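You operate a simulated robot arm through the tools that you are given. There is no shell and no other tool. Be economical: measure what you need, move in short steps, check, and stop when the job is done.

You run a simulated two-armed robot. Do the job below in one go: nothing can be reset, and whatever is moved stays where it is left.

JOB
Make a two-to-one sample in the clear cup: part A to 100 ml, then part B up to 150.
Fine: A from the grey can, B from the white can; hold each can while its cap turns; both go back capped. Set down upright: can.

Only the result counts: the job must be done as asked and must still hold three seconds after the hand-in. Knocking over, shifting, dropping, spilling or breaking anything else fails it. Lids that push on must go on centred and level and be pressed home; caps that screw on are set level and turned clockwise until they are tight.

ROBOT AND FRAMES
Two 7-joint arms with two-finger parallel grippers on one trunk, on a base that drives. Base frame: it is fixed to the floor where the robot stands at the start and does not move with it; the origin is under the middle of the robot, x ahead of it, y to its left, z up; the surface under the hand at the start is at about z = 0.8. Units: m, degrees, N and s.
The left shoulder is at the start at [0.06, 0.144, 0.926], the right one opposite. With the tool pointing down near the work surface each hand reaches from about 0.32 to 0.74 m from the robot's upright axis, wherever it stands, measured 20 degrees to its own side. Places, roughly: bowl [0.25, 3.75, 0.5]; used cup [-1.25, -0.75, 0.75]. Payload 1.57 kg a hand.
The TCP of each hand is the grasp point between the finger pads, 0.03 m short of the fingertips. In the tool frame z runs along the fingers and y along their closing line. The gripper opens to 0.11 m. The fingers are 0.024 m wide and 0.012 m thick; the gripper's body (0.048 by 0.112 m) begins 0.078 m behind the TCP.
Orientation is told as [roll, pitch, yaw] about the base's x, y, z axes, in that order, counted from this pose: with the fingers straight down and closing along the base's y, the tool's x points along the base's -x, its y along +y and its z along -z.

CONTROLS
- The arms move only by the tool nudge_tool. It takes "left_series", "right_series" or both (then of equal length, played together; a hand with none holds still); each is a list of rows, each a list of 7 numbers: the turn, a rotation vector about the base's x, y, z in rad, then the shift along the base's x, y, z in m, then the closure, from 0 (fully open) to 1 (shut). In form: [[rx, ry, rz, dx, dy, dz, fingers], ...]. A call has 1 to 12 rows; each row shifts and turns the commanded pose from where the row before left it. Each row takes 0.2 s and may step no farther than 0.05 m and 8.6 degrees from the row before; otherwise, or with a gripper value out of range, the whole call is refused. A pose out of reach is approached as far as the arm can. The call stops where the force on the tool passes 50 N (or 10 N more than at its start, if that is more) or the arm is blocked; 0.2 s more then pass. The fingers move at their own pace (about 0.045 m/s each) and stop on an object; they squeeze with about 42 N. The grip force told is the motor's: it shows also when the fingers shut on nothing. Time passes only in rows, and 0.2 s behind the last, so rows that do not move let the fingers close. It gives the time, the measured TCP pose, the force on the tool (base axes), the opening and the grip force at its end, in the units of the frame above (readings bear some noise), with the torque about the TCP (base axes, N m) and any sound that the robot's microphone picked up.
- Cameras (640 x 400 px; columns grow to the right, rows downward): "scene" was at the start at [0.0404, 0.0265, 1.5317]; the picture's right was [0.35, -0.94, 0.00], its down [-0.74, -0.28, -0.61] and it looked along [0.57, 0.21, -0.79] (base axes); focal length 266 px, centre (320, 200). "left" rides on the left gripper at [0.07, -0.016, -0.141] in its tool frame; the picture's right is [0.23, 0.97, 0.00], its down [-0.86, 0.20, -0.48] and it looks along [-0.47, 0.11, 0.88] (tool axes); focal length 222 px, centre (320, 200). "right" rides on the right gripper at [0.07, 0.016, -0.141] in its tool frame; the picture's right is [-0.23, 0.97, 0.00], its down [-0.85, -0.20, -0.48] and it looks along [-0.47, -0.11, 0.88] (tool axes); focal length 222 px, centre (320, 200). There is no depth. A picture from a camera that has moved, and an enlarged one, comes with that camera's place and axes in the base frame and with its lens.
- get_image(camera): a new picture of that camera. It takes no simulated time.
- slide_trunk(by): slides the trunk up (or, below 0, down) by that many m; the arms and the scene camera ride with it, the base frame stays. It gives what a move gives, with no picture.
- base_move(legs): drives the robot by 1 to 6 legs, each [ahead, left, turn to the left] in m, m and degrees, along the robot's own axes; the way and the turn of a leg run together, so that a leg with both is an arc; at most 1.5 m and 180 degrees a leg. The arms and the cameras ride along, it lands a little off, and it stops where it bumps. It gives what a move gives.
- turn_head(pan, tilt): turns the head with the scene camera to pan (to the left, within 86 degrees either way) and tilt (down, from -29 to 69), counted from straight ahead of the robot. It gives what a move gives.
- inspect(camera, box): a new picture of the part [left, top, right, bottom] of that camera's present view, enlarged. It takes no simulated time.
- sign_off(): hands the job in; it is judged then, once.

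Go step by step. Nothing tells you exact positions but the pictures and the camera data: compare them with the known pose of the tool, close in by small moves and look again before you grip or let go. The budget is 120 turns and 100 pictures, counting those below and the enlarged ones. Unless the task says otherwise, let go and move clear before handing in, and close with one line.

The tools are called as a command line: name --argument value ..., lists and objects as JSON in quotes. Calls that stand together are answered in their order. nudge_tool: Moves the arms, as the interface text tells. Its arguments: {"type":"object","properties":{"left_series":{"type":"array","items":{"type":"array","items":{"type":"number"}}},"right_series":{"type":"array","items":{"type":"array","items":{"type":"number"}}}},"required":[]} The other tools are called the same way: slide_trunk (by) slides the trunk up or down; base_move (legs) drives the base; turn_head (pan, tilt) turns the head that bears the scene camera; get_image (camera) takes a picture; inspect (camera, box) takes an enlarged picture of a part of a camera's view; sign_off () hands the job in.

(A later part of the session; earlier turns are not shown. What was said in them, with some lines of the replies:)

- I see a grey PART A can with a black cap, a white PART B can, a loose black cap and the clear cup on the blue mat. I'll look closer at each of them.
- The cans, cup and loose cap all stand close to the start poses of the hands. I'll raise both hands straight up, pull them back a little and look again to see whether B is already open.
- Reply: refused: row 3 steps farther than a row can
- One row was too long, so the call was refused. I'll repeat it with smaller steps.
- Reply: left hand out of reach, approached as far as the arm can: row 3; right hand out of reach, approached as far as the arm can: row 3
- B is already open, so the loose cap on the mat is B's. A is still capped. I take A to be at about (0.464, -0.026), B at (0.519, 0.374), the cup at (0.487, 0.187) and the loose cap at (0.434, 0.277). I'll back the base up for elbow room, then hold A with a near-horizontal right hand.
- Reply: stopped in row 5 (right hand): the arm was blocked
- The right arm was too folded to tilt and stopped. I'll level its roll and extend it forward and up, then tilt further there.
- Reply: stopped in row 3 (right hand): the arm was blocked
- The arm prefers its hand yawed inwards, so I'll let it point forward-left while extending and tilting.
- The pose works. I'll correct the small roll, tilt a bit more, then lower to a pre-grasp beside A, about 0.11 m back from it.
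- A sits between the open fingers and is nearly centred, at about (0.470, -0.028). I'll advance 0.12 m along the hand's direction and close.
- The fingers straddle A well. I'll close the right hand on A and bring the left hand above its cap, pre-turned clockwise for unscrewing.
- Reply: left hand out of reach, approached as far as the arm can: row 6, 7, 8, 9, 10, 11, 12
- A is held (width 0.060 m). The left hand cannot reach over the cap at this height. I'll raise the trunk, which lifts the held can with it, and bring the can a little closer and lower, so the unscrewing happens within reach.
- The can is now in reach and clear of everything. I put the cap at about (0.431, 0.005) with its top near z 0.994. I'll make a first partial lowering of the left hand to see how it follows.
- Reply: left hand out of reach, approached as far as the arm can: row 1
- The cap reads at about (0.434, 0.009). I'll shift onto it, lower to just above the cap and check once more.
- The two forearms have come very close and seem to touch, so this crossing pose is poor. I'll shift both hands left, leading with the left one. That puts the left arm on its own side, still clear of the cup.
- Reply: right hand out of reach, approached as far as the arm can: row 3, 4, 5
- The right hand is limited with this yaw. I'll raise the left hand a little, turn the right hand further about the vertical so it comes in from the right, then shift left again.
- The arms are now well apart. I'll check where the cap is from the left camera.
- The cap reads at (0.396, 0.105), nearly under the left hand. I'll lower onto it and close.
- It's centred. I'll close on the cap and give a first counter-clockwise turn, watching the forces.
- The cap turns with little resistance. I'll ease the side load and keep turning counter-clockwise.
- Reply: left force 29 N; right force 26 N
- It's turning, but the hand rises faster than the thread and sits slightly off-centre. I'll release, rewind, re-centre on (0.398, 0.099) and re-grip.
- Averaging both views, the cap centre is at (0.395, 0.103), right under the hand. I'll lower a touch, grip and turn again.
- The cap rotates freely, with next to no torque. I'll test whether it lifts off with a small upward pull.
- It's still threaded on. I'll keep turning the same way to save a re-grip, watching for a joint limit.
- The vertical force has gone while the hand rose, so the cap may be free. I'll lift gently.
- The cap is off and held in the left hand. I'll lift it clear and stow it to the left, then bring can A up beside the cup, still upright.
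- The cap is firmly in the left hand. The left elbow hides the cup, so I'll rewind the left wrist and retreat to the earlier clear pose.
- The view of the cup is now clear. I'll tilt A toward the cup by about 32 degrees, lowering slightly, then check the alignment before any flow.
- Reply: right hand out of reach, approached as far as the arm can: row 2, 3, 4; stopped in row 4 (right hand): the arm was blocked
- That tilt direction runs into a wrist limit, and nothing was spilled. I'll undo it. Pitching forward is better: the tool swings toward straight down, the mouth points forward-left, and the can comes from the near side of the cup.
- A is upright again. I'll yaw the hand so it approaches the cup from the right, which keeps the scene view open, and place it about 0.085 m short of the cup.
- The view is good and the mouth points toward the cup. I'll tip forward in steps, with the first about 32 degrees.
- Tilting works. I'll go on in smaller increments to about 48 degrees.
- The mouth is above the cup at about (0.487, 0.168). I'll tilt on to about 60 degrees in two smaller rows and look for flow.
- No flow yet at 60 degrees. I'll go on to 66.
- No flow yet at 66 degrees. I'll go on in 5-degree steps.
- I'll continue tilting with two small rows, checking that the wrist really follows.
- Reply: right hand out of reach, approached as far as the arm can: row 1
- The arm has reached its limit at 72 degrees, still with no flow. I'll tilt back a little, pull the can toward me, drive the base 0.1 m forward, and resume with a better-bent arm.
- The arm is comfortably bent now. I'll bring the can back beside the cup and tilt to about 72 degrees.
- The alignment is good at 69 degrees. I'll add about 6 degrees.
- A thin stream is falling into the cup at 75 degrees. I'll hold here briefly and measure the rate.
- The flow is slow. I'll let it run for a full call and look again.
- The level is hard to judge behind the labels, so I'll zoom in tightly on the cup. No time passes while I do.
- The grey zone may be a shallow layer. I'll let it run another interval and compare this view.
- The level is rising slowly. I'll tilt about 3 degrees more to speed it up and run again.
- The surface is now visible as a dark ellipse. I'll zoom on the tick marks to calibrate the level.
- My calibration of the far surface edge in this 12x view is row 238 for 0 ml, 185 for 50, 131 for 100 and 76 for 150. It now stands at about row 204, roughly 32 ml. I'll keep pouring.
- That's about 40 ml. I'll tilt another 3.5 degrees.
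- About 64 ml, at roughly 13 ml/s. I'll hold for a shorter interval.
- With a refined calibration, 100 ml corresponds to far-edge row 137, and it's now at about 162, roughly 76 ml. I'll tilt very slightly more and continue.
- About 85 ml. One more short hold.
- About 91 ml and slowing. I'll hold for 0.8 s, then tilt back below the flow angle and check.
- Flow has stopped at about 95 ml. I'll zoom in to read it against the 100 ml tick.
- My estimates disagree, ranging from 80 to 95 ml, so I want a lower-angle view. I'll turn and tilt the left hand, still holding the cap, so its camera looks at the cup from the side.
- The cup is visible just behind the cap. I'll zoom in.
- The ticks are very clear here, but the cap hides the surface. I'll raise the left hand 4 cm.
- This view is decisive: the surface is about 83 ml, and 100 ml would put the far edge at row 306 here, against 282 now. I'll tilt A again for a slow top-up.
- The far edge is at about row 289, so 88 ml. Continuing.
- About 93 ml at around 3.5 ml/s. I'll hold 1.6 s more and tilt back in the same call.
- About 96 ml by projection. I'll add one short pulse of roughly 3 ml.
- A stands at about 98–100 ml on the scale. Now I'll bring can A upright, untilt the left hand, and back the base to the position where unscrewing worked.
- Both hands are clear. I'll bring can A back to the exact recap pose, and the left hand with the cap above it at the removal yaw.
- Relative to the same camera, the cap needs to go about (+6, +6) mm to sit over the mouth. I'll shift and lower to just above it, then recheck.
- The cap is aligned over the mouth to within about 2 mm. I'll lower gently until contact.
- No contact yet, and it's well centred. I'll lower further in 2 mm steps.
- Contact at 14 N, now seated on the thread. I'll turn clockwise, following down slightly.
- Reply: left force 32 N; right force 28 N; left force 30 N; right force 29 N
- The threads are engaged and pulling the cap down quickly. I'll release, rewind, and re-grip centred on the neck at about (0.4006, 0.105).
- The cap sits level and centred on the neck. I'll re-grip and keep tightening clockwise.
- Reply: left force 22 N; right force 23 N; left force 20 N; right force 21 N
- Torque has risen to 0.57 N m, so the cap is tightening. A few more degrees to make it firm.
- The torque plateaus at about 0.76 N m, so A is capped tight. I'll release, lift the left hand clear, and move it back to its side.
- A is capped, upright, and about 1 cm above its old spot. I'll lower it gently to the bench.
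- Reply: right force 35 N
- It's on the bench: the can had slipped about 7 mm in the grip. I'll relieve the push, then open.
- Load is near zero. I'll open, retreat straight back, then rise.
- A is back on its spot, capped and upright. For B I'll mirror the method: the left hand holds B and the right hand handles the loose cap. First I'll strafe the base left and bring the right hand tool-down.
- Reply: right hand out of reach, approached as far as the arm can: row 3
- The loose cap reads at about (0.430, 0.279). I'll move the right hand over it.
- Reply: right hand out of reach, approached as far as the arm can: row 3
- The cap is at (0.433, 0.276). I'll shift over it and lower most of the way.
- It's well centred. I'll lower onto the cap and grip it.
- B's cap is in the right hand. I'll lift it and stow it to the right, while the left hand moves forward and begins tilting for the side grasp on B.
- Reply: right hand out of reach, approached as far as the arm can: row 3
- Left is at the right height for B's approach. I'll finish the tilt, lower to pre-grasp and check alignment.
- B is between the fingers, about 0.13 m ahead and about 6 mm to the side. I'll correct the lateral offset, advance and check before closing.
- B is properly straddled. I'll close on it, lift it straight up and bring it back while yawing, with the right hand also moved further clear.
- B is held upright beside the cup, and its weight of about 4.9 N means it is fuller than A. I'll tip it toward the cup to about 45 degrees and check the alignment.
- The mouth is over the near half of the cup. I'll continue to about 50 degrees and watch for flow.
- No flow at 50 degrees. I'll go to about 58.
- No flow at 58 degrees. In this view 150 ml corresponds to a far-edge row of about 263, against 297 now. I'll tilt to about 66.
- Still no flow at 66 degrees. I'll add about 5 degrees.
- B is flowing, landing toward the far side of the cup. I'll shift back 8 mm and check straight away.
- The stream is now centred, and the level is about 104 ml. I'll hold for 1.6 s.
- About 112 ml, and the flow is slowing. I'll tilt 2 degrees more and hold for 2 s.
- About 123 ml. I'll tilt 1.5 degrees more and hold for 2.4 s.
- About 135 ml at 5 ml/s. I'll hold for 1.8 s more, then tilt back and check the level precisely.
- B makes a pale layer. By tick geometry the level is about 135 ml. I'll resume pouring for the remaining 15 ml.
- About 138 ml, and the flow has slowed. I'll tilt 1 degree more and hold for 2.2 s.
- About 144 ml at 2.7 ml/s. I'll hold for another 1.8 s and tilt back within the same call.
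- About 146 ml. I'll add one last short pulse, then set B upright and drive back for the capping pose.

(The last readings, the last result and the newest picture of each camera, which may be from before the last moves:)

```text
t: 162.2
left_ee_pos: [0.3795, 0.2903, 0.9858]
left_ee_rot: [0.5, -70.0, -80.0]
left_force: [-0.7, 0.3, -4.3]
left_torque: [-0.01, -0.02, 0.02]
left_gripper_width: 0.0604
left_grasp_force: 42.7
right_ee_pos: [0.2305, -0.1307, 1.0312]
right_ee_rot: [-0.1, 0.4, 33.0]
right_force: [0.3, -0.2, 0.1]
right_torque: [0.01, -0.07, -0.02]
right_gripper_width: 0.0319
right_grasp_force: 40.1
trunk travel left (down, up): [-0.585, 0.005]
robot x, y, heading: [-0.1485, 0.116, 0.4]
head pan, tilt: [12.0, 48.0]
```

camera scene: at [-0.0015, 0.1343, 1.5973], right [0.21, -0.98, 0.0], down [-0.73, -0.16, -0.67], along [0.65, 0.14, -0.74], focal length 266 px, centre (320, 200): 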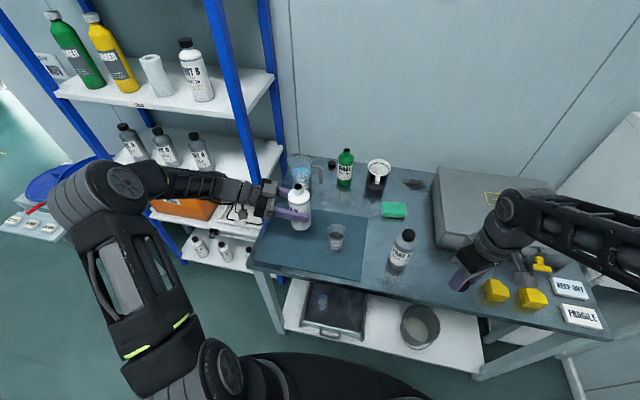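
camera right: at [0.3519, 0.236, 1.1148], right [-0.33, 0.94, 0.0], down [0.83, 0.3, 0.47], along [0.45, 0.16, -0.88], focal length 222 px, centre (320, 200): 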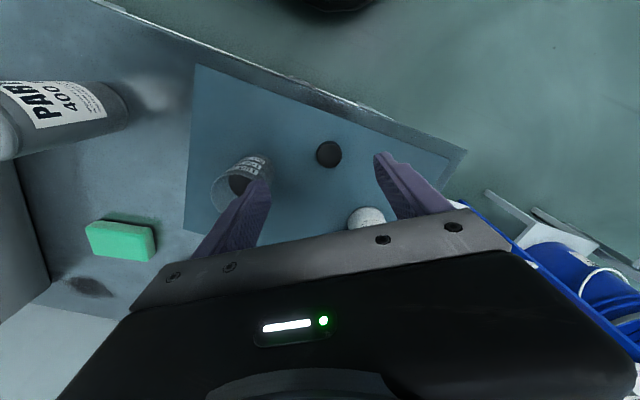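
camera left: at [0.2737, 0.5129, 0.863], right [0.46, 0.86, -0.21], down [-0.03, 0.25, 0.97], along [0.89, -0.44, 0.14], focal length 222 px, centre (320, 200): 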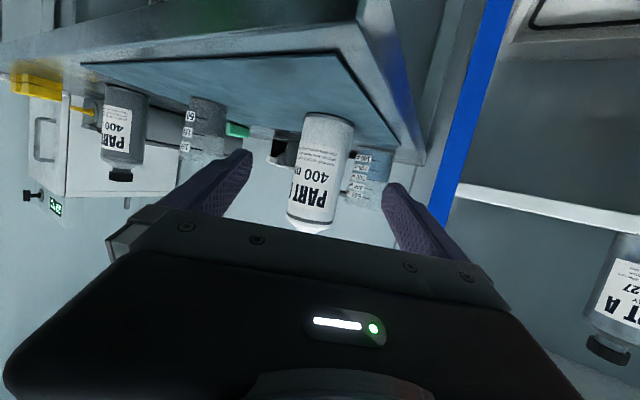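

The sample reads about 149–150 ml. Now I'll bring B to the capping pose, with the right hand raised and pre-yawed for a clockwise turn.

nudge_tool --left_series '[[0, 0, 0.046, -0.002, -0.0365, 0, 1], [0, 0, 0.046, -0.002, -0.0365, 0, 1], [0, 0, 0.046, -0.002, -0.0365, 0, 1], [0, 0, 0.046, -0.002, -0.0365, 0, 1], [0, 0, 0.046, -0.002, -0.0365, -0.02, 1], [0, 0, 0.046, -0.002, -0.0365, -0.02, 1], [0, 0, 0.046, -0.002, -0.0365, -0.02, 1], [0, 0, 0, 0, 0, -0.014, 1], [0, 0, 0, 0, 0, 0, 1]]' --right_series '[[0, 0, 0.07, 0, 0, 0.02, 1], [0, 0, 0.07, 0, 0, 0.02, 1], [0, 0, 0.07, 0, 0, 0.02, 1], [0, 0, 0.07, 0, 0, 0, 1], [0, 0, 0.07, 0, 0, 0, 1], [0, 0, 0.07, 0, 0, 0, 1], [0, 0, 0, 0, 0, 0, 1], [0, 0, 0, 0, 0, 0, 1], [0, 0, 0, 0, 0, 0, 1]]'

nudge_tool --right_series '[[0, 0, 0, 0.027, 0.034, 0, 1], [0, 0, 0, 0.027, 0.034, 0, 1], [0, 0, 0, 0.027, 0.034, 0, 1], [0, 0, 0, 0.027, 0.034, 0, 1], [0, 0, 0, 0.027, 0.034, 0, 1], [0, 0, 0, 0, 0, 0, 1]]'

inspect --camera "right" --box '[200, 65, 440, 215]'

```text
t: 164.2
left_ee_pos: [0.3657, 0.0317, 0.9124]
left_ee_rot: [0.4, -69.9, -61.4]
left_force: [-0.6, 0.5, -4.6]
left_torque: [0.02, 0.02, 0.02]
left_gripper_width: 0.0603
left_grasp_force: 41.7
right_ee_pos: [0.2316, -0.1313, 1.0915]
right_ee_rot: [-0.1, 0.4, 57.0]
right_force: [0.2, 0.2, 0.3]
right_torque: [0.0, -0.01, -0.01]
right_gripper_width: 0.0318
right_grasp_force: 40.1
trunk travel left (down, up): [-0.585, 0.005]
robot x, y, heading: [-0.1535, 0.1169, 0.5]
head pan, tilt: [12.0, 48.0]
```

```text
t: 165.6
left_ee_pos: [0.3668, 0.0319, 0.9112]
left_ee_rot: [0.5, -69.8, -61.6]
left_force: [0.6, 0.1, -3.7]
left_torque: [0.0, -0.02, -0.01]
left_gripper_width: 0.06
left_grasp_force: 41.9
right_ee_pos: [0.3678, 0.0394, 1.0899]
right_ee_rot: [0.0, 0.4, 56.9]
right_force: [-0.2, -0.6, -0.2]
right_torque: [0.01, -0.03, -0.02]
right_gripper_width: 0.0319
right_grasp_force: 40.1
trunk travel left (down, up): [-0.585, 0.005]
robot x, y, heading: [-0.1501, 0.1194, 0.2]
head pan, tilt: [12.0, 48.0]
```

```text
2.67 times, centred on (320, 140) of right
camera zoom: at [0.3158, -0.0093, 1.2314], right [-0.69, 0.72, 0.0], down [0.63, 0.61, 0.47], along [0.34, 0.33, -0.88], focal length 592 px, centre (320, 360)
```

zoom: 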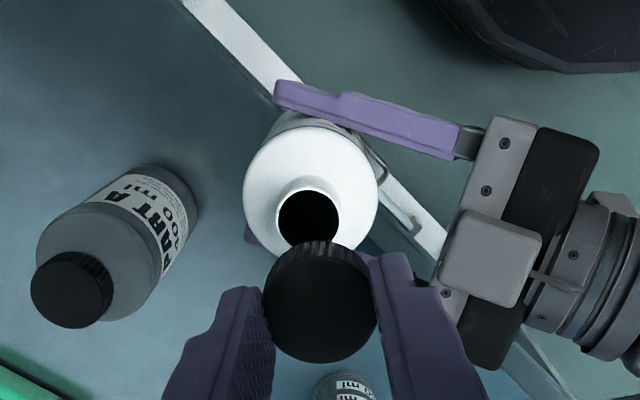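

Differentially, the cap needs about 5.5 mm in -y to centre on B's mouth. I'll shift, lower to just above it and recheck.

nudge_tool --right_series '[[0, 0, 0, 0.0005, -0.003, -0.015, 1], [0, 0, 0, 0, -0.0025, -0.015, 1], [0, 0, 0, 0, 0, -0.01, 1], [0, 0, 0, 0, 0, 0, 1]]'

inspect --camera "right" --box '[240, 90, 400, 215]'

```text
t: 166.6
left_ee_pos: [0.3668, 0.0328, 0.911]
left_ee_rot: [0.5, -70.0, -61.5]
left_force: [-0.2, 0.8, -3.3]
left_torque: [0.01, 0.04, 0.02]
left_gripper_width: 0.0604
left_grasp_force: 42.0
right_ee_pos: [0.368, 0.0323, 1.0484]
right_ee_rot: [-0.1, 0.4, 56.9]
right_force: [-0.4, 0.9, -0.6]
right_torque: [-0.03, -0.01, -0.01]
right_gripper_width: 0.0322
right_grasp_force: 40.4
trunk travel left (down, up): [-0.585, 0.005]
robot x, y, heading: [-0.1494, 0.1177, 0.2]
head pan, tilt: [12.0, 48.0]
```

```text
3.20 times, centred on (320, 152) of right
camera zoom: at [0.3157, -0.0157, 1.1905], right [-0.69, 0.72, 0.0], down [0.63, 0.61, 0.47], along [0.34, 0.33, -0.88], focal length 711 px, centre (320, 352)
```

zoom: 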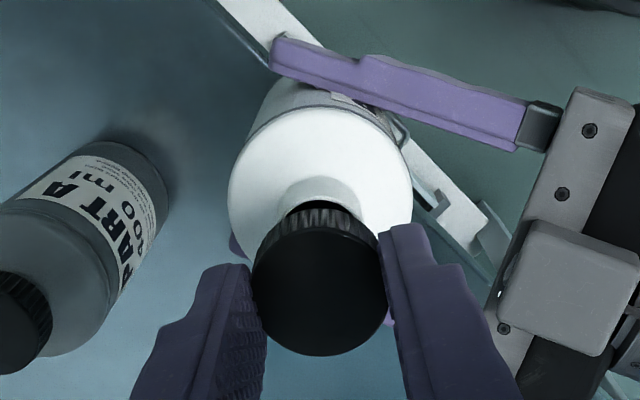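

It's aligned to within 2 mm. I'll lower gently to contact.

nudge_tool --right_series '[[0, 0, 0, -0.001, -0.001, -0.008, 1], [0, 0, 0, 0, 0, -0.006, 1], [0, 0, 0, 0, 0, -0.005, 1], [0, 0, 0, 0, 0, -0.002, 1], [0, 0, 0, 0, 0, -0.002, 1]]'

```text
t: 167.8
left_ee_pos: [0.3679, 0.034, 0.9096]
left_ee_rot: [0.2, -69.7, -60.9]
left_force: [4.8, -3.8, -21.0]
left_torque: [0.52, 0.41, 0.03]
left_gripper_width: 0.0604
left_grasp_force: 42.4
right_ee_pos: [0.3671, 0.0335, 1.028]
right_ee_rot: [-0.1, 0.3, 57.0]
right_force: [-4.0, 4.3, 17.2]
right_torque: [-0.1, 0.14, -0.06]
right_gripper_width: 0.032
right_grasp_force: 40.2
trunk travel left (down, up): [-0.585, 0.005]
robot x, y, heading: [-0.1506, 0.1167, 0.2]
head pan, tilt: [12.0, 48.0]
```

Contact at 17 N. I'll start turning clockwise, easing the side load, and see whether the thread takes.

nudge_tool --right_series '[[0, 0, -0.14, -0.001, 0.001, 0, 1], [0, 0, -0.14, 0, 0, 0, 1], [0, 0, -0.14, 0, 0, -0.0003, 1], [0, 0, -0.14, 0, 0, -0.0003, 1], [0, 0, -0.14, 0, 0, -0.0003, 1], [0, 0, -0.14, 0, 0, -0.0003, 1], [0, 0, -0.14, 0, 0, -0.0003, 1], [0, 0, -0.14, 0, 0, -0.0003, 1]]'

```text
t: 169.6
left_ee_pos: [0.3662, 0.0314, 0.9108]
left_ee_rot: [0.2, -69.9, -61.4]
left_force: [-8.7, 7.8, -5.1]
left_torque: [-0.63, -0.71, -0.07]
left_gripper_width: 0.0603
left_grasp_force: 42.7
right_ee_pos: [0.3651, 0.033, 1.0259]
right_ee_rot: [-0.1, 0.5, -7.3]
right_force: [8.1, -7.4, 0.5]
right_torque: [-0.26, -0.3, 0.08]
right_gripper_width: 0.0314
right_grasp_force: 40.2
trunk travel left (down, up): [-0.585, 0.005]
robot x, y, heading: [-0.1521, 0.1172, 0.2]
head pan, tilt: [12.0, 48.0]
```

The push force has vanished as the cap descended, so the thread is engaged. I'll continue clockwise, following down.

nudge_tool --right_series '[[0, 0, -0.14, 0.001, -0.001, -0.0007, 1], [0, 0, -0.14, 0, 0, -0.0007, 1], [0, 0, -0.14, 0, 0, -0.0007, 1], [0, 0, -0.14, 0, 0, -0.0007, 1], [0, 0, -0.14, 0, 0, -0.0007, 1], [0, 0, -0.14, 0, 0, -0.0005, 1], [0, 0, -0.14, 0, 0, -0.0005, 1], [0, 0, -0.14, 0, 0, -0.0005, 1], [0, 0, -0.14, 0, 0, -0.0005, 1], [0, 0, -0.14, 0, 0, -0.0005, 1], [0, 0, -0.14, 0, 0, -0.0003, 1], [0, 0, -0.14, 0, 0, -0.0003, 1]]'

nudge_tool --right_series '[[0, 0, -0.14, 0, 0, -0.0003, 1], [0, 0, -0.14, 0, 0, -0.0003, 1], [0, 0, -0.14, 0, 0, -0.0003, 1], [0, 0, -0.14, 0, 0, -0.0003, 1]]'

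```text
t: 172.2
left_ee_pos: [0.3674, 0.032, 0.9111]
left_ee_rot: [0.4, -69.9, -61.4]
left_force: [-3.3, 3.0, -5.4]
left_torque: [-0.3, -0.11, -0.01]
left_gripper_width: 0.0604
left_grasp_force: 41.7
right_ee_pos: [0.3668, 0.033, 1.0187]
right_ee_rot: [-0.1, 0.4, -103.5]
right_force: [2.5, -4.3, 1.7]
right_torque: [-0.15, -0.09, 0.0]
right_gripper_width: 0.0313
right_grasp_force: 40.0
trunk travel left (down, up): [-0.585, 0.005]
robot x, y, heading: [-0.1485, 0.117, 0.1]
head pan, tilt: [12.0, 48.0]
```

```text
t: 173.2
left_ee_pos: [0.3665, 0.0327, 0.9102]
left_ee_rot: [0.4, -69.8, -61.3]
left_force: [-2.2, 2.4, -11.7]
left_torque: [-0.19, -0.09, 0.02]
left_gripper_width: 0.0605
left_grasp_force: 42.4
right_ee_pos: [0.3664, 0.0329, 1.0179]
right_ee_rot: [-0.1, 0.5, -135.6]
right_force: [2.4, -2.7, 9.0]
right_torque: [-0.04, -0.13, -0.03]
right_gripper_width: 0.0313
right_grasp_force: 40.2
trunk travel left (down, up): [-0.585, 0.005]
robot x, y, heading: [-0.1516, 0.1151, 0.2]
head pan, tilt: [12.0, 48.0]
```

The cap is threading smoothly after about 190 degrees. I'll release, rewind the wrist and re-grip for the final tightening.

nudge_tool --right_series '[[0, 0, 0, 0, 0, 0, 0.3], [0, 0, 0, 0, 0, 0, 0.3], [0, 0, 0, 0, 0, 0, 0.3], [0, 0, 0.145, 0, 0, 0, 0.3], [0, 0, 0.145, 0, 0, 0, 0.3], [0, 0, 0.145, 0, 0, 0, 0.3], [0, 0, 0.145, 0, 0, 0, 0.3], [0, 0, 0.145, 0, 0, 0, 0.3], [0, 0, 0.145, 0, 0, 0, 0.3], [0, 0, 0.145, 0, 0, 0, 0.3], [0, 0, 0.145, 0, 0, 0, 0.3], [0, 0, 0.145, 0, 0, 0, 0.3]]'

nudge_tool --right_series '[[0, 0, 0.145, 0, 0, 0, 0.3], [0, 0, 0.145, 0, 0, 0, 0.3], [0, 0, 0.145, 0, 0, 0, 0.3], [0, 0, 0.145, 0, 0, 0, 0.3], [0, 0, 0.145, 0, 0, 0, 0.3], [0, 0, 0.145, 0, 0, 0, 0.3], [0, 0, 0.145, 0, 0, 0, 0.3], [0, 0, 0.145, 0, 0, -0.002, 0.3], [0, 0, 0, 0, 0, 0, 1], [0, 0, 0, 0, 0, 0, 1], [0, 0, 0, 0, 0, 0, 1], [0, 0, 0, 0, 0, 0, 1]]'

nudge_tool --right_series '[[0, 0, 0, 0, 0, 0, 1], [0, 0, -0.14, 0, 0, -0.0003, 1], [0, 0, -0.14, 0, 0, -0.0003, 1], [0, 0, -0.14, 0, 0, -0.0003, 1], [0, 0, -0.14, 0, 0, -0.0003, 1], [0, 0, -0.14, 0, 0, -0.0003, 1], [0, 0, -0.14, 0, 0, -0.0003, 1], [0, 0, -0.14, 0, 0, -0.0003, 1], [0, 0, -0.14, 0, 0, 0, 1], [0, 0, -0.14, 0, 0, 0, 1]]'

```text
t: 175.8
left_ee_pos: [0.3677, 0.0325, 0.9112]
left_ee_rot: [0.5, -69.9, -61.4]
left_force: [-0.6, -0.8, -3.8]
left_torque: [-0.02, -0.01, -0.01]
left_gripper_width: 0.0603
left_grasp_force: 41.8
right_ee_pos: [0.3674, 0.0326, 1.0186]
right_ee_rot: [-0.1, 0.4, -60.7]
right_force: [0.5, 0.7, 0.2]
right_torque: [-0.03, 0.02, -0.03]
right_gripper_width: 0.0768
right_grasp_force: 0.0
trunk travel left (down, up): [-0.585, 0.005]
robot x, y, heading: [-0.1471, 0.1184, 0.5]
head pan, tilt: [12.0, 48.0]
```

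```text
t: 178.4
left_ee_pos: [0.3669, 0.0328, 0.912]
left_ee_rot: [0.4, -69.9, -61.5]
left_force: [0.6, -0.9, -3.8]
left_torque: [0.16, 0.02, 0.03]
left_gripper_width: 0.0604
left_grasp_force: 41.4
right_ee_pos: [0.366, 0.032, 1.0167]
right_ee_rot: [0.0, 0.4, 5.9]
right_force: [-0.8, 1.5, 0.0]
right_torque: [0.0, -0.01, -0.04]
right_gripper_width: 0.0326
right_grasp_force: 25.8
trunk travel left (down, up): [-0.585, 0.005]
robot x, y, heading: [-0.1502, 0.1183, -0.1]
head pan, tilt: [12.0, 48.0]
```

```text
t: 180.6
left_ee_pos: [0.3679, 0.0326, 0.9104]
left_ee_rot: [0.3, -69.8, -61.3]
left_force: [3.8, -4.1, -16.6]
left_torque: [0.25, 0.32, 0.01]
left_gripper_width: 0.0603
left_grasp_force: 41.4
right_ee_pos: [0.365, 0.0339, 1.0147]
right_ee_rot: [-0.1, 0.4, -66.5]
right_force: [-4.4, 3.3, 12.2]
right_torque: [0.16, 0.05, -0.02]
right_gripper_width: 0.0317
right_grasp_force: 40.5
trunk travel left (down, up): [-0.585, 0.005]
robot x, y, heading: [-0.1486, 0.1168, -0.0]
head pan, tilt: [12.0, 48.0]
```

Still free-turning, with no torque yet. I'll continue clockwise until the torque rises.

nudge_tool --right_series '[[0, 0, -0.14, 0, 0, 0, 1], [0, 0, -0.14, 0, 0, 0, 1], [0, 0, -0.14, 0, 0, 0, 1], [0, 0, -0.14, 0, 0, 0, 1], [0, 0, -0.14, 0, 0, 0, 1], [0, 0, -0.14, 0, 0, 0, 1], [0, 0, -0.14, 0, 0, 0, 1], [0, 0, -0.14, 0, 0, 0, 1], [0, 0, -0.1, 0, 0, 0, 1], [0, 0, -0.1, 0, 0, 0, 1]]'

```text
t: 182.8
left_ee_pos: [0.3671, 0.0312, 0.9111]
left_ee_rot: [0.4, -70.0, -61.4]
left_force: [-7.2, 3.9, -12.6]
left_torque: [-0.42, -0.32, 0.03]
left_gripper_width: 0.0601
left_grasp_force: 41.6
right_ee_pos: [0.3677, 0.0319, 1.0149]
right_ee_rot: [0.0, 0.4, -142.2]
right_force: [7.1, -5.3, 8.6]
right_torque: [-0.06, -0.39, 0.01]
right_gripper_width: 0.0318
right_grasp_force: 40.5
trunk travel left (down, up): [-0.585, 0.005]
robot x, y, heading: [-0.1542, 0.1211, -0.0]
head pan, tilt: [12.0, 48.0]
```

No torque yet after about 340 degrees. One more re-grip and turn cycle.

nudge_tool --right_series '[[0, 0, 0, 0, 0, 0, 0.3], [0, 0, 0, 0, 0, 0, 0.3], [0, 0, 0, 0, 0, 0, 0.3], [0, 0, 0.145, 0, 0, 0, 0.3], [0, 0, 0.145, 0, 0, 0, 0.3], [0, 0, 0.145, 0, 0, 0, 0.3], [0, 0, 0.145, 0, 0, 0, 0.3], [0, 0, 0.145, 0, 0, 0, 0.3], [0, 0, 0.145, 0, 0, 0, 0.3], [0, 0, 0.145, 0, 0, 0, 0.3], [0, 0, 0.145, 0, 0, 0, 0.3], [0, 0, 0.145, 0, 0, 0, 0.3]]'

nudge_tool --right_series '[[0, 0, 0.145, 0, 0, 0, 0.3], [0, 0, 0.145, 0, 0, 0, 0.3], [0, 0, 0.145, 0, 0, 0, 0.3], [0, 0, 0.145, 0, 0, 0, 0.3], [0, 0, 0.145, 0, 0, 0, 0.3], [0, 0, 0.145, 0, 0, 0, 0.3], [0, 0, 0.145, 0, 0, 0, 0.3], [0, 0, 0.145, 0, 0, 0, 0.3], [0, 0, 0.145, 0, 0, 0, 0.3], [0, 0, 0.145, 0, 0, 0, 0.3]]'

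inspect --camera "right" --box '[240, 90, 400, 215]'

nudge_tool --right_series '[[0, 0, 0, 0, 0, 0, 1], [0, 0, 0, 0, 0, 0, 1], [0, 0, 0, 0, 0, 0, 1], [0, 0, 0, 0, 0, 0, 1], [0, 0, 0, 0, 0, 0, 1], [0, 0, -0.14, 0, 0, 0, 1], [0, 0, -0.14, 0, 0, 0, 1], [0, 0, -0.14, 0, 0, 0, 1], [0, 0, -0.14, 0, 0, 0, 1]]'

nudge_tool --right_series '[[0, 0, -0.14, 0, 0, 0, 1], [0, 0, -0.14, 0, 0, 0, 1], [0, 0, -0.14, 0, 0, 0, 1], [0, 0, -0.14, 0, 0, 0, 1], [0, 0, -0.14, 0, 0, 0, 1], [0, 0, -0.14, 0, 0, 0, 1]]'

```text
t: 185.4
left_ee_pos: [0.3662, 0.0328, 0.9106]
left_ee_rot: [0.4, -70.0, -61.5]
left_force: [0.0, 0.0, -4.1]
left_torque: [-0.02, -0.01, -0.02]
left_gripper_width: 0.0603
left_grasp_force: 41.7
right_ee_pos: [0.367, 0.0329, 1.0136]
right_ee_rot: [-0.1, 0.4, -67.2]
right_force: [0.0, -0.1, 0.5]
right_torque: [0.01, -0.01, -0.02]
right_gripper_width: 0.0771
right_grasp_force: 0.1
trunk travel left (down, up): [-0.585, 0.005]
robot x, y, heading: [-0.154, 0.1163, 0.4]
head pan, tilt: [12.0, 48.0]
```

```text
t: 187.6
left_ee_pos: [0.3675, 0.032, 0.9112]
left_ee_rot: [0.3, -69.9, -61.4]
left_force: [-0.2, -0.6, -3.8]
left_torque: [-0.01, 0.01, 0.02]
left_gripper_width: 0.0602
left_grasp_force: 42.4
right_ee_pos: [0.3666, 0.034, 1.0131]
right_ee_rot: [-0.1, 0.4, 16.0]
right_force: [0.1, -0.3, -0.2]
right_torque: [-0.02, 0.01, 0.01]
right_gripper_width: 0.0771
right_grasp_force: 0.1
trunk travel left (down, up): [-0.585, 0.005]
robot x, y, heading: [-0.1528, 0.1138, 0.0]
head pan, tilt: [12.0, 48.0]
```

```text
3.20 times, centred on (320, 152) of right
camera zoom: at [0.2944, 0.0302, 1.1553], right [-0.05, 1.0, 0.0], down [0.88, 0.05, 0.47], along [0.47, 0.02, -0.88], focal length 711 px, centre (320, 352)
```

zoom: 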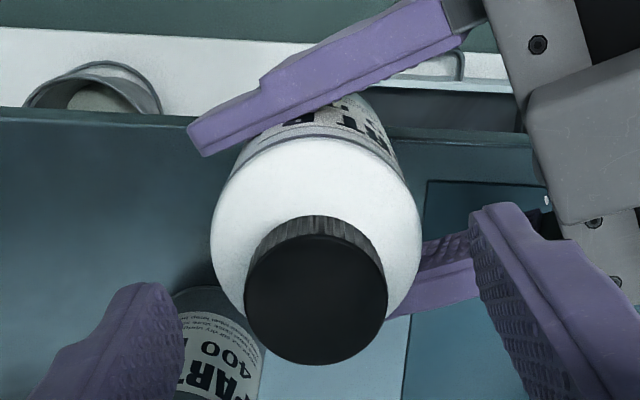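

```text
t: 189.6
left_ee_pos: [0.3672, 0.0331, 0.9104]
left_ee_rot: [0.3, -69.9, -61.5]
left_force: [-6.6, 8.0, -2.3]
left_torque: [-0.69, -0.42, -0.01]
left_gripper_width: 0.0601
left_grasp_force: 41.7
right_ee_pos: [0.3652, 0.0322, 1.0137]
right_ee_rot: [0.0, 0.3, -16.4]
right_force: [7.2, -9.8, -1.0]
right_torque: [-0.26, -0.33, 0.01]
right_gripper_width: 0.0319
right_grasp_force: 40.9
trunk travel left (down, up): [-0.585, 0.005]
robot x, y, heading: [-0.1494, 0.1161, 0.4]
head pan, tilt: [12.0, 48.0]
```

```text
t: 191.0
left_ee_pos: [0.3667, 0.0322, 0.911]
left_ee_rot: [0.5, -69.9, -61.6]
left_force: [1.5, -2.2, -4.1]
left_torque: [0.11, 0.06, -0.79]
left_gripper_width: 0.0604
left_grasp_force: 41.7
right_ee_pos: [0.3651, 0.0333, 1.0145]
right_ee_rot: [-0.1, 0.5, -64.3]
right_force: [-0.7, 2.0, 0.8]
right_torque: [0.16, -0.01, 0.78]
right_gripper_width: 0.0322
right_grasp_force: 40.6
trunk travel left (down, up): [-0.585, 0.005]
robot x, y, heading: [-0.1494, 0.1177, 0.2]
head pan, tilt: [12.0, 48.0]
```

B's cap is tight at 0.78 N m. I'll release it, retreat the right hand, and carry B back above its original spot.

nudge_tool --right_series '[[0, 0, 0, 0, 0, 0, 0.2], [0, 0, 0, 0, 0, 0, 0.2], [0, 0, 0, 0, 0, 0, 0.2], [0, 0, 0, 0, 0, 0.035, 0.2], [0, 0, 0, 0, 0, 0.035, 0.2], [0, 0, 0.08, -0.027, -0.034, 0, 0.2], [0, 0, 0.08, -0.027, -0.034, 0, 0.2], [0, 0, 0.08, -0.027, -0.034, 0, 0.2], [0, 0, 0.08, -0.027, -0.034, 0, 0.2], [0, 0, 0.08, -0.02, -0.034, 0, 0.2]]'

nudge_tool --left_series '[[0, 0, 0, 0, 0.01, 0.04, 1], [0, 0, 0, 0, 0.03, 0.035, 1], [0, 0, 0, 0.002, 0.043, 0, 1], [0, 0, 0, 0.002, 0.043, 0, 1], [0, 0, 0, 0.002, 0.043, 0, 1], [0, 0, 0, 0.002, 0.043, 0, 1], [0, 0, 0, 0.002, 0.043, 0, 1], [0, 0, 0.1, 0.03, 0.025, 0, 1], [0, 0, 0.1, 0.035, 0.02, 0, 1], [0, 0, 0.1, 0.035, 0.02, 0, 1], [0, 0, 0.1, 0.032, 0.015, 0, 1], [0, 0, 0.096, 0.014, 0.0078, 0, 1]]'

nudge_tool --left_series '[[0, 0, 0, 0, 0, 0, 1], [0, 0, 0, 0, 0, -0.035, 1], [0, 0, 0, 0, 0, -0.03, 1], [0, 0, 0, 0, 0, -0.015, 1], [0, 0, 0, 0, 0, 0, 1]]'

get_image --camera "scene"

```text
t: 193.2
left_ee_pos: [0.3653, 0.0315, 0.9116]
left_ee_rot: [0.5, -69.9, -61.6]
left_force: [0.0, 0.5, -4.0]
left_torque: [0.04, 0.02, 0.02]
left_gripper_width: 0.0602
left_grasp_force: 42.1
right_ee_pos: [0.2373, -0.1385, 1.0825]
right_ee_rot: [-0.1, 0.4, -41.3]
right_force: [0.0, 0.4, 0.5]
right_torque: [-0.01, -0.01, 0.0]
right_gripper_width: 0.0882
right_grasp_force: 0.1
trunk travel left (down, up): [-0.585, 0.005]
robot x, y, heading: [-0.1491, 0.1156, -0.0]
head pan, tilt: [12.0, 48.0]
```

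```text
t: 195.8
left_ee_pos: [0.523, 0.3781, 0.9869]
left_ee_rot: [0.4, -69.9, -32.9]
left_force: [-0.5, -0.1, -4.4]
left_torque: [0.0, 0.0, -0.01]
left_gripper_width: 0.06
left_grasp_force: 41.9
right_ee_pos: [0.2383, -0.1368, 1.0805]
right_ee_rot: [-0.1, 0.4, -41.4]
right_force: [0.0, -1.1, 0.0]
right_torque: [0.0, 0.04, -0.02]
right_gripper_width: 0.0879
right_grasp_force: 0.1
trunk travel left (down, up): [-0.585, 0.005]
robot x, y, heading: [-0.1524, 0.1197, 0.1]
head pan, tilt: [12.0, 48.0]
```

```text
t: 197.0
left_ee_pos: [0.5239, 0.3773, 0.9081]
left_ee_rot: [0.4, -70.0, -33.1]
left_force: [0.0, 0.0, -4.1]
left_torque: [-0.02, 0.03, 0.02]
left_gripper_width: 0.0602
left_grasp_force: 42.4
right_ee_pos: [0.2393, -0.1378, 1.0821]
right_ee_rot: [-0.1, 0.4, -41.5]
right_force: [0.4, 0.3, 0.4]
right_torque: [-0.02, -0.02, 0.0]
right_gripper_width: 0.088
right_grasp_force: 0.0
trunk travel left (down, up): [-0.585, 0.005]
robot x, y, heading: [-0.1471, 0.1187, 0.1]
head pan, tilt: [12.0, 48.0]
```

```text
4 pictures are left
camera scene: at [-0.1026, 0.1339, 1.5974], right [0.21, -0.98, 0.0], down [-0.73, -0.16, -0.67], along [0.65, 0.14, -0.74], focal length 266 px, centre (320, 200)
```

scene: 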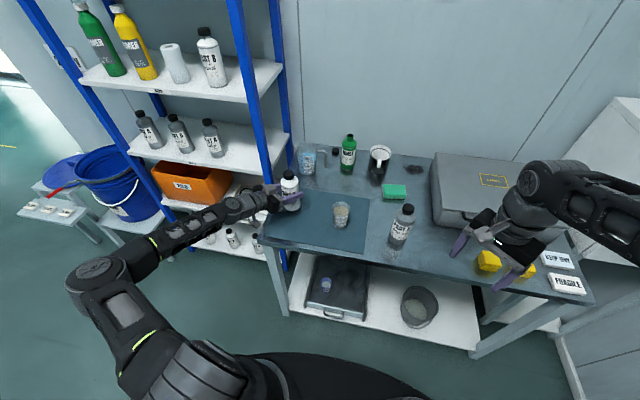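

B is capped, upright, and about 2 cm above its old spot. I'll lower it gently to contact.

nudge_tool --left_series '[[0, 0, 0, 0, -0.001, -0.01, 1], [0, 0, 0, 0, 0, -0.005, 1], [0, 0, 0, 0, 0, -0.003, 1], [0, 0, 0, 0, 0, -0.0015, 1]]'

```text
t: 198.0
left_ee_pos: [0.5235, 0.3754, 0.8877]
left_ee_rot: [0.6, -70.0, -33.1]
left_force: [-0.5, 0.0, -3.3]
left_torque: [-0.02, -0.01, 0.01]
left_gripper_width: 0.0603
left_grasp_force: 42.2
right_ee_pos: [0.2388, -0.1372, 1.0818]
right_ee_rot: [-0.1, 0.4, -41.4]
right_force: [-0.6, -0.1, 0.1]
right_torque: [0.03, 0.0, 0.04]
right_gripper_width: 0.0881
right_grasp_force: 0.1
trunk travel left (down, up): [-0.585, 0.005]
robot x, y, heading: [-0.1518, 0.1158, 0.5]
head pan, tilt: [12.0, 48.0]
```

nudge_tool --left_series '[[0, 0, 0, 0, 0, -0.002, 1], [0, 0, 0, 0, 0, -0.0015, 1], [0, 0, 0, 0, 0, 0, 1]]'

```text
t: 198.8
left_ee_pos: [0.5237, 0.375, 0.8868]
left_ee_rot: [0.7, -70.1, -33.3]
left_force: [2.5, -0.1, 7.1]
left_torque: [0.09, 0.04, -0.01]
left_gripper_width: 0.0602
left_grasp_force: 41.6
right_ee_pos: [0.2377, -0.137, 1.0825]
right_ee_rot: [-0.1, 0.5, -41.4]
right_force: [-0.3, 0.3, -0.5]
right_torque: [-0.01, 0.0, 0.01]
right_gripper_width: 0.088
right_grasp_force: 0.1
trunk travel left (down, up): [-0.585, 0.005]
robot x, y, heading: [-0.1479, 0.1193, -0.1]
head pan, tilt: [12.0, 48.0]
```

B is standing on the mat. I'll open, back straight out and rise, then look.

nudge_tool --left_series '[[0, 0, 0, 0, 0, 0.001, 1], [0, 0, 0, 0, 0, 0, 0], [0, 0, 0, 0, 0, 0, 0], [0, 0, 0, 0, 0, 0, 0], [0, 0, 0, 0, 0, 0, 0], [0, 0, 0, -0.0345, 0.0225, 0, 0], [0, 0, 0, -0.0345, 0.0225, 0, 0], [0, 0, 0, -0.0345, 0.0225, 0, 0], [0, 0, 0, -0.01, 0, 0.045, 0], [0, 0, 0, -0.01, 0, 0.045, 0], [0, 0, 0, -0.01, 0, 0.045, 0]]'

inspect --camera "scene" --box '[250, 140, 440, 260]'

inspect --camera "scene" --box '[322, 195, 362, 227]'

```text
t: 201.2
left_ee_pos: [0.3913, 0.4408, 1.0183]
left_ee_rot: [0.4, -69.8, -33.1]
left_force: [-0.4, -0.6, 1.3]
left_torque: [0.02, 0.0, 0.0]
left_gripper_width: 0.1099
left_grasp_force: 0.0
right_ee_pos: [0.2386, -0.139, 1.0814]
right_ee_rot: [0.0, 0.3, -41.5]
right_force: [0.8, -1.0, 0.2]
right_torque: [0.02, -0.02, -0.01]
right_gripper_width: 0.0876
right_grasp_force: 0.1
trunk travel left (down, up): [-0.585, 0.005]
robot x, y, heading: [-0.1492, 0.1154, 0.1]
head pan, tilt: [12.0, 48.0]
```

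```text
3.33 times, centred on (345, 200) of scene
camera zoom: at [-0.1035, 0.1332, 1.5974], right [0.21, -0.98, 0.0], down [-0.73, -0.16, -0.67], along [0.65, 0.14, -0.74], focal length 888 px, centre (237, 200)
```

zoom: 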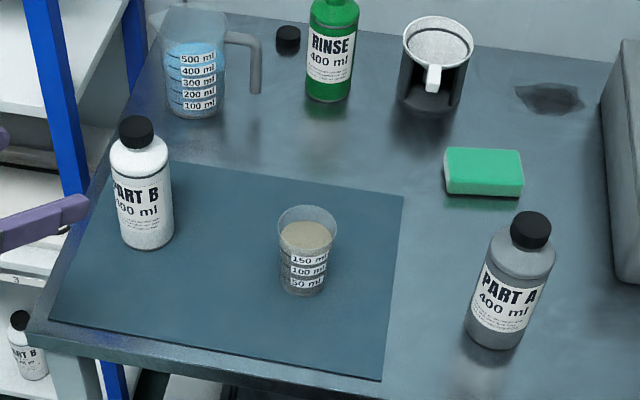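

```text
12.50 times, centred on (342, 211) of scene
camera zoom: at [-0.1035, 0.1332, 1.5974], right [0.21, -0.98, 0.0], down [-0.73, -0.16, -0.67], along [0.65, 0.14, -0.74], focal length 3329 px, centre (45, 62)
```

zoom: 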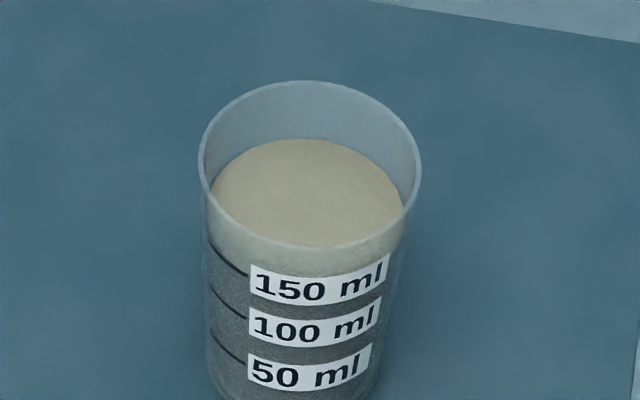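

Both cans stand upright and capped at their places. The edge of the pale surface lies right along the 150 ml tick, and both hands are empty and clear, so I'm handing in.

sign_off

```text
The job is handed in.
```

The cup holds about 100 ml of part A with part B on top to 150 ml, read by eye from the camera pictures to within a few ml. Both cans are upright and capped tight at their places; no spills or bumps were seen.
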